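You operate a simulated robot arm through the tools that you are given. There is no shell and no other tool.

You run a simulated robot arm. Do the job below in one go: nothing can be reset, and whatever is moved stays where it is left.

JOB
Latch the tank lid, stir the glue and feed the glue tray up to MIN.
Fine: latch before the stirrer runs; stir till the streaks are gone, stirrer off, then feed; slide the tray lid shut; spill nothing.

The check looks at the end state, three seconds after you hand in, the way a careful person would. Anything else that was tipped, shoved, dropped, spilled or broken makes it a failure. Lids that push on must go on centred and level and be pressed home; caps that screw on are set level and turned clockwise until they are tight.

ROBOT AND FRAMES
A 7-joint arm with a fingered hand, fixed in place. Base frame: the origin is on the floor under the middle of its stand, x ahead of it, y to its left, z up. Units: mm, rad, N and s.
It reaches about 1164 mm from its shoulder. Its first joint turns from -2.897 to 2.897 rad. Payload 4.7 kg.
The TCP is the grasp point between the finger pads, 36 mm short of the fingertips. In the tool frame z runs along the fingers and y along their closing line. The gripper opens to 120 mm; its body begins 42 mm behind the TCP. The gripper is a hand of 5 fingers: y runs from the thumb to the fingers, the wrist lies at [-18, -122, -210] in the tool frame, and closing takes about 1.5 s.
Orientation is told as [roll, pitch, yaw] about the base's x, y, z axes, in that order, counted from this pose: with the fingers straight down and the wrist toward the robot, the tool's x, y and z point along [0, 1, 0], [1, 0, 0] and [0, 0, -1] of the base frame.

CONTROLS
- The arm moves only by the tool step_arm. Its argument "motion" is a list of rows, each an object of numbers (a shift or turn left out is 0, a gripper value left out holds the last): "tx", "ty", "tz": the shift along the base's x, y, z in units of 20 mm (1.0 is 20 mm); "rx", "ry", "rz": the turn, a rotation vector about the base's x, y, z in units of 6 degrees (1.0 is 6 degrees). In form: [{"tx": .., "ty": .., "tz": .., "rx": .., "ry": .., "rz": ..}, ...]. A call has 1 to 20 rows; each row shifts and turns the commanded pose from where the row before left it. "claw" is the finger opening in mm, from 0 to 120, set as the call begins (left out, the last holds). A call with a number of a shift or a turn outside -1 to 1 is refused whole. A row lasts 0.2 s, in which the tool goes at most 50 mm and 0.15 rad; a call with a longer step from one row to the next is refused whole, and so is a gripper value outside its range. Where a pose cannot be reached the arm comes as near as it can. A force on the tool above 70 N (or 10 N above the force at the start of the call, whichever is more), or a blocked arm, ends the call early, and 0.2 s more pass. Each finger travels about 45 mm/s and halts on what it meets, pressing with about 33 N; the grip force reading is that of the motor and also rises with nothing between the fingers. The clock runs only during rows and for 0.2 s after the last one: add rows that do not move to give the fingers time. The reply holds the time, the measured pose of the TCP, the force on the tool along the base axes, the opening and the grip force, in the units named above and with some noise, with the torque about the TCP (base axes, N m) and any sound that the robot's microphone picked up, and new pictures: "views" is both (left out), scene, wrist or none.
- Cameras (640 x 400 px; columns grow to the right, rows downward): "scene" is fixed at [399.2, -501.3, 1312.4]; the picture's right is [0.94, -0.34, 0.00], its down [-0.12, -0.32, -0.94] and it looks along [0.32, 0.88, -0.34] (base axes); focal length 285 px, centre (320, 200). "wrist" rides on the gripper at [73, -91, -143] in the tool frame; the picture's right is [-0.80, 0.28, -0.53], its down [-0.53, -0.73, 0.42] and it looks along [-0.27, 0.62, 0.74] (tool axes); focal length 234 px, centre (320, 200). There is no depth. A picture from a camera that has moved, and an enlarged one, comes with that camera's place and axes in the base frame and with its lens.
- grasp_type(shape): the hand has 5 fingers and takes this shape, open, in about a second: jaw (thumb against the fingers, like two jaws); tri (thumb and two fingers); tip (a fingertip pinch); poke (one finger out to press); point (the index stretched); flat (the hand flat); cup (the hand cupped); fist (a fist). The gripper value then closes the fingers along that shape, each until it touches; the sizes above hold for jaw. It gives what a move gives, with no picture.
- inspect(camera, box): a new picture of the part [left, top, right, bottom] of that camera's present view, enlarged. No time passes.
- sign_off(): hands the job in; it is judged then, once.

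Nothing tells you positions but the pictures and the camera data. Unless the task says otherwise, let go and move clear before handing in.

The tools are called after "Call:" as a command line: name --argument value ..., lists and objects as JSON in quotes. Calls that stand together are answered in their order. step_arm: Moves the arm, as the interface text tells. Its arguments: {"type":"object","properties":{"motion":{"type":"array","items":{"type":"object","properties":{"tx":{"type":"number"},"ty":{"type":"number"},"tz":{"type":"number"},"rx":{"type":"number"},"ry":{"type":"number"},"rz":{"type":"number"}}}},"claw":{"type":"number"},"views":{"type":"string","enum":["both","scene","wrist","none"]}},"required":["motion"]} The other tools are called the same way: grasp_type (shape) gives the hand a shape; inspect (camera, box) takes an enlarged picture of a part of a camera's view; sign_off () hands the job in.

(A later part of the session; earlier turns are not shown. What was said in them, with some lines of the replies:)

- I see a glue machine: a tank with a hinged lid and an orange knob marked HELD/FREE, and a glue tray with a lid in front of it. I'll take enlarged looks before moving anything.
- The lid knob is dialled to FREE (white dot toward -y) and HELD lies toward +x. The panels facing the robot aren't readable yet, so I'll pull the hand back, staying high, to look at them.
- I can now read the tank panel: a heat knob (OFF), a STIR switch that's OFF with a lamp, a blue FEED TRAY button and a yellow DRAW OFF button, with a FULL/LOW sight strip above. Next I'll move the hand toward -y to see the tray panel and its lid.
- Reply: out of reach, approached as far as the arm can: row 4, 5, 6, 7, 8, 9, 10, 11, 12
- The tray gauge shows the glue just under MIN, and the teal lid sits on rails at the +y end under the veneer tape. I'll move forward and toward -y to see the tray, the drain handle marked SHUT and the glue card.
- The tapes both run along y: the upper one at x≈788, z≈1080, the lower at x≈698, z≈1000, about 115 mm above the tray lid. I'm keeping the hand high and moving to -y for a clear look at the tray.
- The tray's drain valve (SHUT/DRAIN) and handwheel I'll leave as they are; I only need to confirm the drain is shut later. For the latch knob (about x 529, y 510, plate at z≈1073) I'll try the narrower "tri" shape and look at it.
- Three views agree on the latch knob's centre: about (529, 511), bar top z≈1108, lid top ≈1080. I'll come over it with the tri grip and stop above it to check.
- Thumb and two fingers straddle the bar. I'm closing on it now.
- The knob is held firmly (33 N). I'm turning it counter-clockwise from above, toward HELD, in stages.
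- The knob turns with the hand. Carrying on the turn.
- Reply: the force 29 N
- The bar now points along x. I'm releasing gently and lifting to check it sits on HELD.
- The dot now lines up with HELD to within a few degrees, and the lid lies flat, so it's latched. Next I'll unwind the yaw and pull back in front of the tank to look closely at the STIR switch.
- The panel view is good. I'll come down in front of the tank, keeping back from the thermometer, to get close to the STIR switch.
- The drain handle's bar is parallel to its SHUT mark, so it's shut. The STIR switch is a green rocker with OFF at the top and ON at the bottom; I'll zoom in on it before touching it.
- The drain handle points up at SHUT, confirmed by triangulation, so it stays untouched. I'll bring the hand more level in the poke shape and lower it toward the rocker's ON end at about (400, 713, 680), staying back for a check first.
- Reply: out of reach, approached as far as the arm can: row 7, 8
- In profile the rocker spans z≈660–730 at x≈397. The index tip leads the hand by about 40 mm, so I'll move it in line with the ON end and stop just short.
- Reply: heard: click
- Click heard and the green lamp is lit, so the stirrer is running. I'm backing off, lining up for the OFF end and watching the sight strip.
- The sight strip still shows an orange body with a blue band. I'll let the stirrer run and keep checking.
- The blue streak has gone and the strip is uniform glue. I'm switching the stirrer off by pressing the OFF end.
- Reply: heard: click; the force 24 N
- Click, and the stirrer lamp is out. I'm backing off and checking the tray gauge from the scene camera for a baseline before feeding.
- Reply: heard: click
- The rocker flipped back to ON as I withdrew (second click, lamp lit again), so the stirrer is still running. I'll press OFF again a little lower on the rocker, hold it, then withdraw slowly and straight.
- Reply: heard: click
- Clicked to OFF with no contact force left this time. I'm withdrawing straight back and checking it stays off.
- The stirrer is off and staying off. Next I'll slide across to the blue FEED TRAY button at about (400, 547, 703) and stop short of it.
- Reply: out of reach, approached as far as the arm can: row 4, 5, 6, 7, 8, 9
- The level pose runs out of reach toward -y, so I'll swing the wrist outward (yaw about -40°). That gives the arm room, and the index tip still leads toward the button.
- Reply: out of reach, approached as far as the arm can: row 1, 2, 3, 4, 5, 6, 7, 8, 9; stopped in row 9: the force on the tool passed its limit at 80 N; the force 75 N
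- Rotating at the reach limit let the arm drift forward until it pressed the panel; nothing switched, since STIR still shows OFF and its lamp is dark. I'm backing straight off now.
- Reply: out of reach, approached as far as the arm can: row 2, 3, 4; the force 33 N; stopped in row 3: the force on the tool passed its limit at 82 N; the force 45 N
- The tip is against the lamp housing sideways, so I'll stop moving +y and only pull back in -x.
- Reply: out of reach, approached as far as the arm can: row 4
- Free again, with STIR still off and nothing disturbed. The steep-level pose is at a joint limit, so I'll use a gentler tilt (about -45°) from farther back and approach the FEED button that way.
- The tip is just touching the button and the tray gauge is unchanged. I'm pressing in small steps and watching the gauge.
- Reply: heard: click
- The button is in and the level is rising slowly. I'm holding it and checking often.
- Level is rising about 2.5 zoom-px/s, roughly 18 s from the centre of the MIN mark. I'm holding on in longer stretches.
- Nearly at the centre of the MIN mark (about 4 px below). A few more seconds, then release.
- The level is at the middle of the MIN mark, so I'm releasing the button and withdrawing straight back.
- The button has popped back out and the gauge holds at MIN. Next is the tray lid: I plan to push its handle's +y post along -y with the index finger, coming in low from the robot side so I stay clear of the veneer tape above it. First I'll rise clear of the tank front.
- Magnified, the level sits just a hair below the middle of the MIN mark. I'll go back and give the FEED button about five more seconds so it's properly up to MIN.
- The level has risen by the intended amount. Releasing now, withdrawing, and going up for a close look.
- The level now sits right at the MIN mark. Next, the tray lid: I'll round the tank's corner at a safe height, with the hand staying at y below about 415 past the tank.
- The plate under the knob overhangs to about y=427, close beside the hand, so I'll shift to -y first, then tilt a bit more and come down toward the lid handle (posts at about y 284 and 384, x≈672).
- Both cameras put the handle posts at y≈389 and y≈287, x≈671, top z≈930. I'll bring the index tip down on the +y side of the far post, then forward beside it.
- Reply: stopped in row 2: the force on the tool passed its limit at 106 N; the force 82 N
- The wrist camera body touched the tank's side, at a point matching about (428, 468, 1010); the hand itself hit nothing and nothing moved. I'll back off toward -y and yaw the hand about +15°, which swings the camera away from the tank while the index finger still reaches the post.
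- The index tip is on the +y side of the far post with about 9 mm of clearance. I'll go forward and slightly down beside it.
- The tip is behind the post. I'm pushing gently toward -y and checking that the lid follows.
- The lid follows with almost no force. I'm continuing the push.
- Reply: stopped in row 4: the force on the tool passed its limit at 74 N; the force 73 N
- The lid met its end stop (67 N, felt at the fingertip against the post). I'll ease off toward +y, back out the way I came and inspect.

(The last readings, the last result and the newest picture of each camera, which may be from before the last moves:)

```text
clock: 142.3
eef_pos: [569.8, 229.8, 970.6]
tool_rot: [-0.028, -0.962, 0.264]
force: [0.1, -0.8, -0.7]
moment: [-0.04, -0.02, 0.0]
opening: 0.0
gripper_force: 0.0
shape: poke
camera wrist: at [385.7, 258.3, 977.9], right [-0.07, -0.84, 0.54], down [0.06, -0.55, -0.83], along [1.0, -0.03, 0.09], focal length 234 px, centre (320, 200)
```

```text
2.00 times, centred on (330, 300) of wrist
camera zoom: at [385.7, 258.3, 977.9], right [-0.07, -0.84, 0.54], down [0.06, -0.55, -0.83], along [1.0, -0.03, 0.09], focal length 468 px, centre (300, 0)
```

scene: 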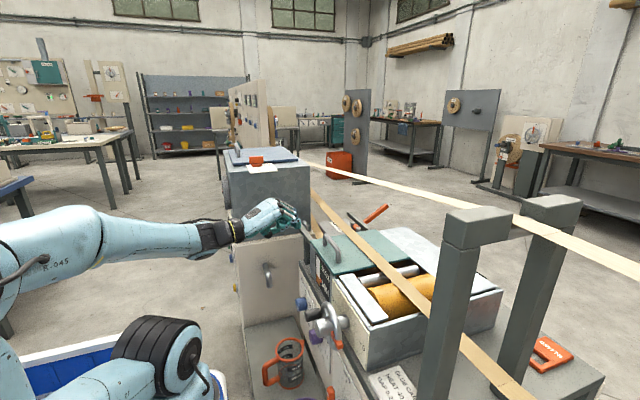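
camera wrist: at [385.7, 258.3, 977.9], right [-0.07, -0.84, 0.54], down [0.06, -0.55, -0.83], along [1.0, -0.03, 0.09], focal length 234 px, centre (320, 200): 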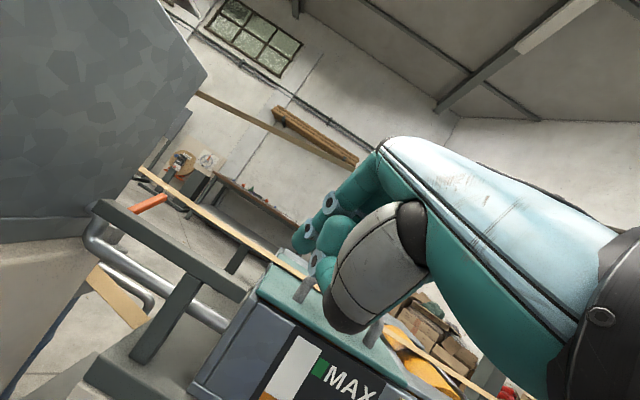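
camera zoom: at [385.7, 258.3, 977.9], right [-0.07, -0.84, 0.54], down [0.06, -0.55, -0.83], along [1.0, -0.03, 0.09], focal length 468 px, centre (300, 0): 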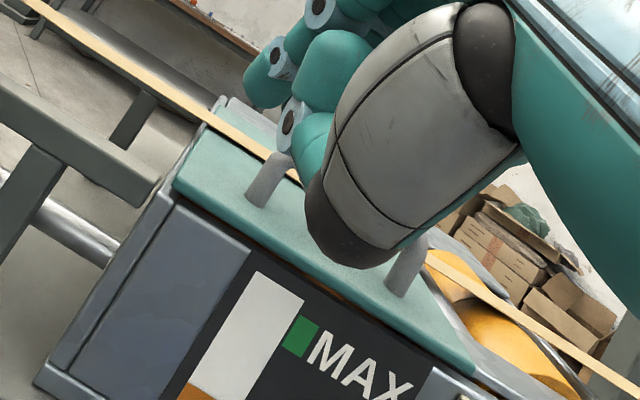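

The lid is at its stop, flush with the tray's +y wall, and nothing around it is disturbed. I'll level the hand out, rise, and take an overhead look to verify everything.

Call:
step_arm --motion '[{"tx": -0.5, "tz": 1, "rz": -0.6}, {"tx": -0.5, "tz": 1, "rz": -0.6}, {"tx": -0.5, "tz": 1, "rz": -0.6}, {"tx": -0.5, "tz": 1, "rz": -0.7}, {"tz": 1, "ry": 0.9}, {"tz": 1, "ry": 0.9}, {"tz": 1, "ry": 0.9}, {"tz": 1, "ry": 0.9}, {"tz": 1, "ry": 0.9}, {"tz": 1, "ry": 0.9}, {"tz": 1, "ry": 0.9}, {"tz": 1, "ry": 0.9}, {"tz": 1, "ry": 0.9}, {"tz": 1, "ry": 0.9}, {"tz": 1, "ry": 0.2}]' --views "both"

```text
clock: 145.5
eef_pos: [527.6, 230.6, 1273.0]
tool_rot: [-0.026, 0.005, 0.003]
force: [0.6, -0.3, -0.7]
moment: [-0.04, 0.01, 0.02]
opening: 0.0
gripper_force: 0.1
shape: poke
camera wrist: at [435.6, 304.8, 1415.5], right [0.28, -0.79, 0.54], down [-0.73, -0.54, -0.41], along [0.62, -0.28, -0.73], focal length 234 px, centre (320, 200)
```

scene: 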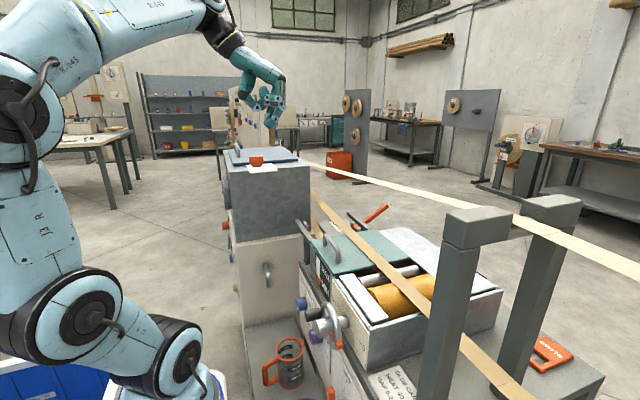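
wrist: 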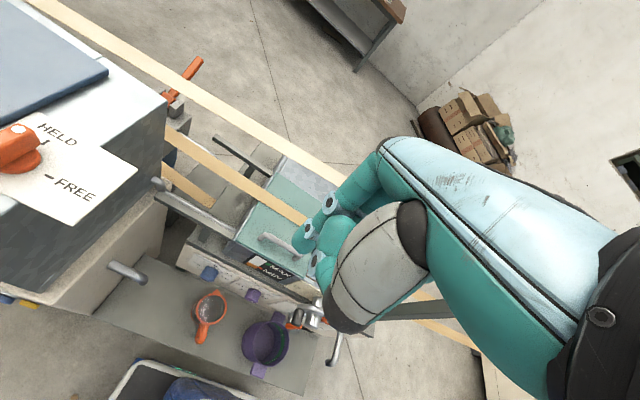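

Call:
step_arm --motion '[{"ty": -1}, {"ty": -1}, {"ty": -1}, {"ty": -1}, {"ty": -1}, {"ty": -1}, {"ty": -1}, {"ty": -1}, {"ty": -1}, {"ty": -1}]' --views "wrist"

Call:
inspect --camera "wrist" --box '[100, 80, 340, 270]'

Call:
inspect --camera "wrist" --box '[120, 180, 340, 360]'

Call:
inspect --camera "scene" --box '[210, 130, 350, 220]'

Call:
inspect --camera "scene" --box '[220, 200, 520, 400]'

```text
clock: 147.7
eef_pos: [526.5, 30.1, 1271.6]
tool_rot: [-0.027, 0.003, -0.001]
force: [-0.6, -0.5, 0.4]
moment: [0.01, 0.0, 0.01]
opening: 0.0
gripper_force: 0.1
shape: poke
camera wrist: at [434.8, 104.8, 1414.7], right [0.28, -0.79, 0.55], down [-0.73, -0.54, -0.41], along [0.62, -0.29, -0.73], focal length 234 px, centre (320, 200)
```

wrist: 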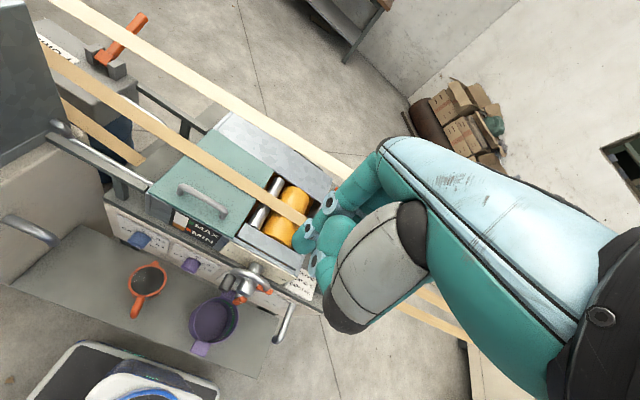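

```text
2.11 times, centred on (220, 175) of wrist
camera zoom: at [434.8, 104.8, 1414.7], right [0.28, -0.79, 0.55], down [-0.73, -0.54, -0.41], along [0.62, -0.29, -0.73], focal length 493 px, centre (530, 253)
```

zoom: 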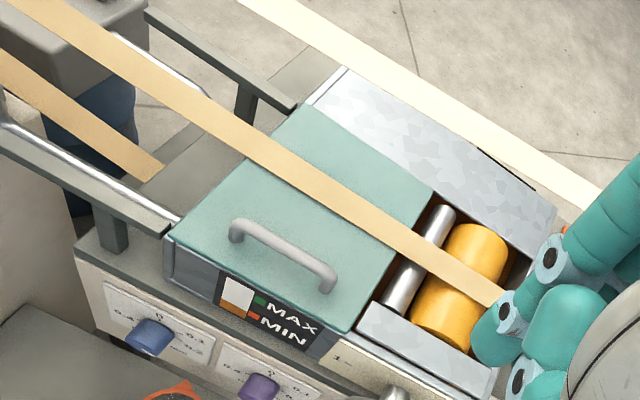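

```text
2.22 times, centred on (230, 270) of wrist
camera zoom: at [434.8, 104.8, 1414.7], right [0.28, -0.79, 0.55], down [-0.73, -0.54, -0.41], along [0.62, -0.29, -0.73], focal length 520 px, centre (520, 44)
```

zoom: 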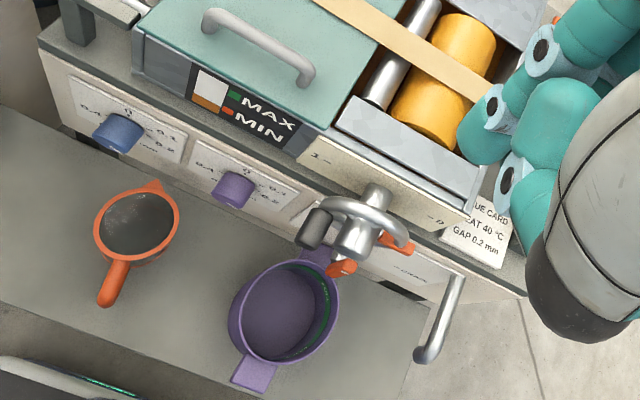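

```text
4.44 times, centred on (280, 175) of scene
camera zoom: at [399.2, -501.3, 1312.4], right [0.94, -0.34, 0.0], down [-0.12, -0.32, -0.94], along [0.32, 0.88, -0.34], focal length 1265 px, centre (498, 311)
```

zoom: 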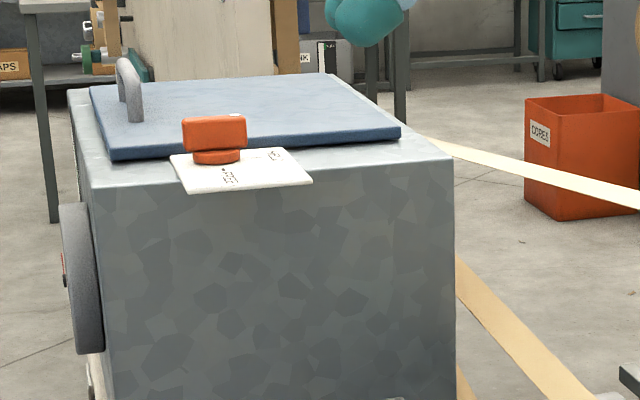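

```text
2.00 times, centred on (370, 300) of scene
camera zoom: at [399.2, -501.3, 1312.4], right [0.94, -0.34, 0.0], down [-0.12, -0.32, -0.94], along [0.32, 0.88, -0.34], focal length 569 px, centre (220, 0)
```

zoom: 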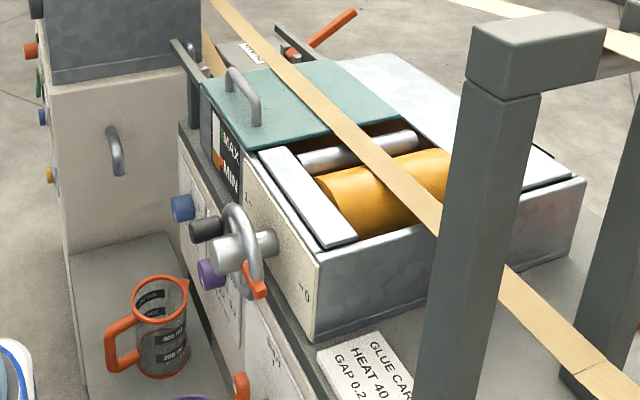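

The tray lid is shut flush, the gauge reads MIN, and the jug, cup and drain are untouched. I'll take one more careful look at the latch knob from directly in front of it.

Call:
step_arm --motion '[{"ty": 1, "tz": 0.3}, {"ty": 1, "tz": 0.3}, {"ty": 1, "tz": 0.3}, {"ty": 1, "tz": 0.3}, {"ty": 1, "tz": 0.3}, {"ty": 1, "tz": 0.3}, {"ty": 1}, {"ty": 1}, {"ty": 1}, {"ty": 1}, {"ty": 1}, {"ty": 1}, {"ty": 1}, {"ty": 1}, {"ty": 1}, {"ty": 1}, {"ty": 1}, {"ty": 1}, {"ty": 1}, {"ty": 1}]' --views "wrist"

Call:
inspect --camera "wrist" --box '[180, 180, 320, 290]'

```text
clock: 151.9
eef_pos: [528.1, 429.3, 1308.6]
tool_rot: [-0.025, 0.003, 0.002]
force: [-0.1, -0.4, 0.5]
moment: [0.02, 0.01, -0.01]
opening: 0.1
gripper_force: 0.0
shape: poke
camera wrist: at [434.8, 504.5, 1451.7], right [0.28, -0.79, 0.55], down [-0.73, -0.54, -0.41], along [0.62, -0.28, -0.73], focal length 234 px, centre (320, 200)
```

wrist: 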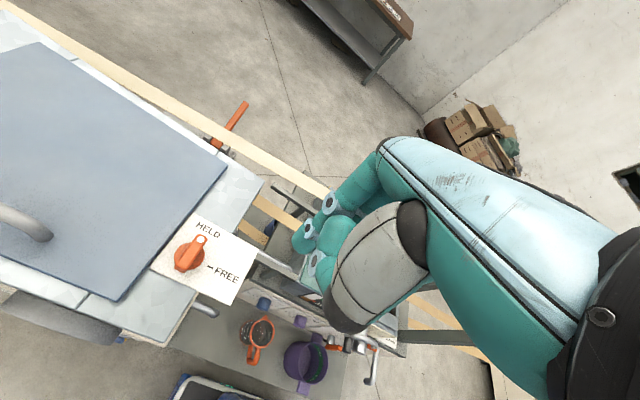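

```text
3.64 times, centred on (250, 235) of wrist
camera zoom: at [434.8, 504.5, 1451.7], right [0.28, -0.79, 0.55], down [-0.73, -0.54, -0.41], along [0.62, -0.28, -0.73], focal length 852 px, centre (574, 73)
```

zoom: 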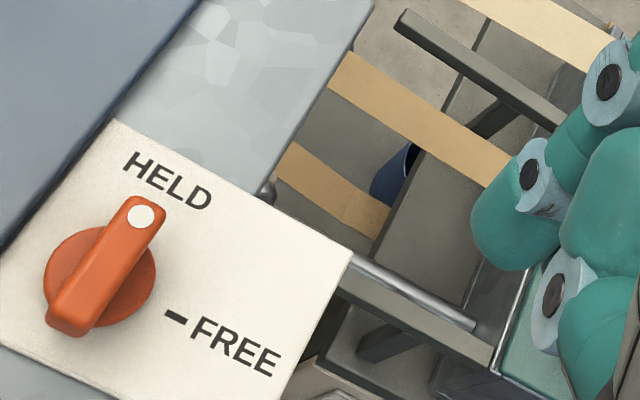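

The dot lines up with HELD to within a degree. A last check of the rocker and buttons from the scene camera before handing in.

Call:
step_arm --motion '[{"tx": -0.9, "ty": 1, "tz": 0.5}, {"tx": -0.9, "ty": 1, "tz": 0.5}, {}]' --views "scene"

Call:
inspect --camera "scene" --box '[195, 210, 260, 300]'

Call:
inspect --camera "scene" --box '[300, 220, 440, 320]'

```text
clock: 152.7
eef_pos: [491.8, 470.0, 1329.3]
tool_rot: [-0.025, 0.003, 0.0]
force: [0.5, -0.2, -0.4]
moment: [0.03, -0.03, 0.01]
opening: 0.0
gripper_force: 0.0
shape: poke
```

scene: 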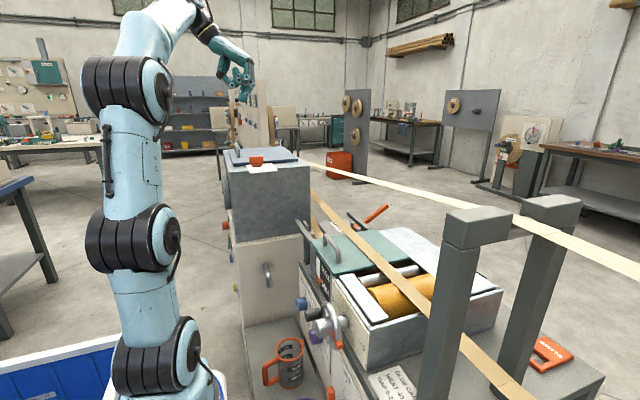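

```text
4.44 times, centred on (228, 255) of scene
camera zoom: at [399.2, -501.3, 1312.4], right [0.94, -0.34, 0.0], down [-0.12, -0.32, -0.94], along [0.32, 0.88, -0.34], focal length 1265 px, centre (731, -44)
```

zoom: 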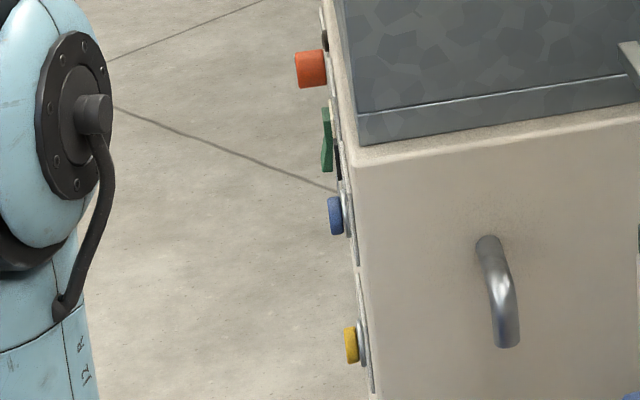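

```text
4.00 times, centred on (370, 270) of scene
camera zoom: at [399.2, -501.3, 1312.4], right [0.94, -0.34, 0.0], down [-0.12, -0.32, -0.94], along [0.32, 0.88, -0.34], focal length 1139 px, centre (120, -80)
```

zoom: 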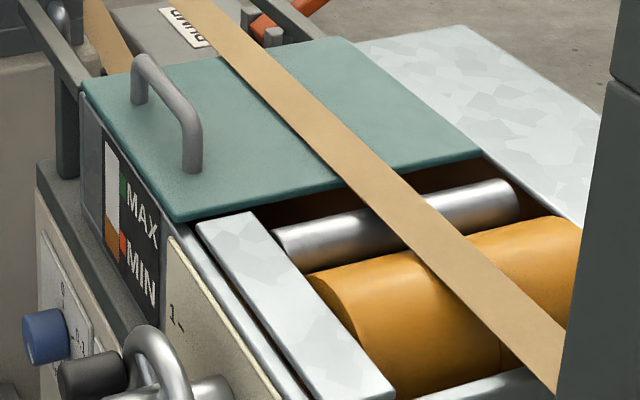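

Everything checks out: lid latched on HELD, stirrer off, buttons out, tray at MIN, tray lid shut at its stop, and nothing spilled or moved. The hand is clear, so I'm handing in.

Call:
sign_off

```text
The job is handed in.
```

The job is done and handed in. The tank lid is latched, the glue is stirred, the tray is fed to MIN and the tray lid is shut.

- **Latch:** I turned the knob to HELD before the stirrer ran. Its dot lines up with the mark.
- **Stirring:** I ran the stirrer until the blue streak in the sight strip was gone and the glue was uniform. My first press on OFF did not hold and the switch flipped back to ON. The second press held, and the lamp was out before I fed.
- **Feeding:** I held FEED TRAY in two presses. The level sits at the middle of the MIN mark, very slightly above it.
- **Tray lid:** I slid it to its end stop, flush with the tray wall.

**Unplanned contacts:** The hand touched the machine twice.
- At the edge of its reach, the index finger pressed the STIR panel at about 80 N and pushed sideways against what looked like the lamp housing.
- Later the wrist camera touched the side of the tank at about 100 N.

After each I saw no switch change and nothing moved or damaged.

I saw no spills. The drain stayed on SHUT, and the heat knob and DRAW OFF were not touched.
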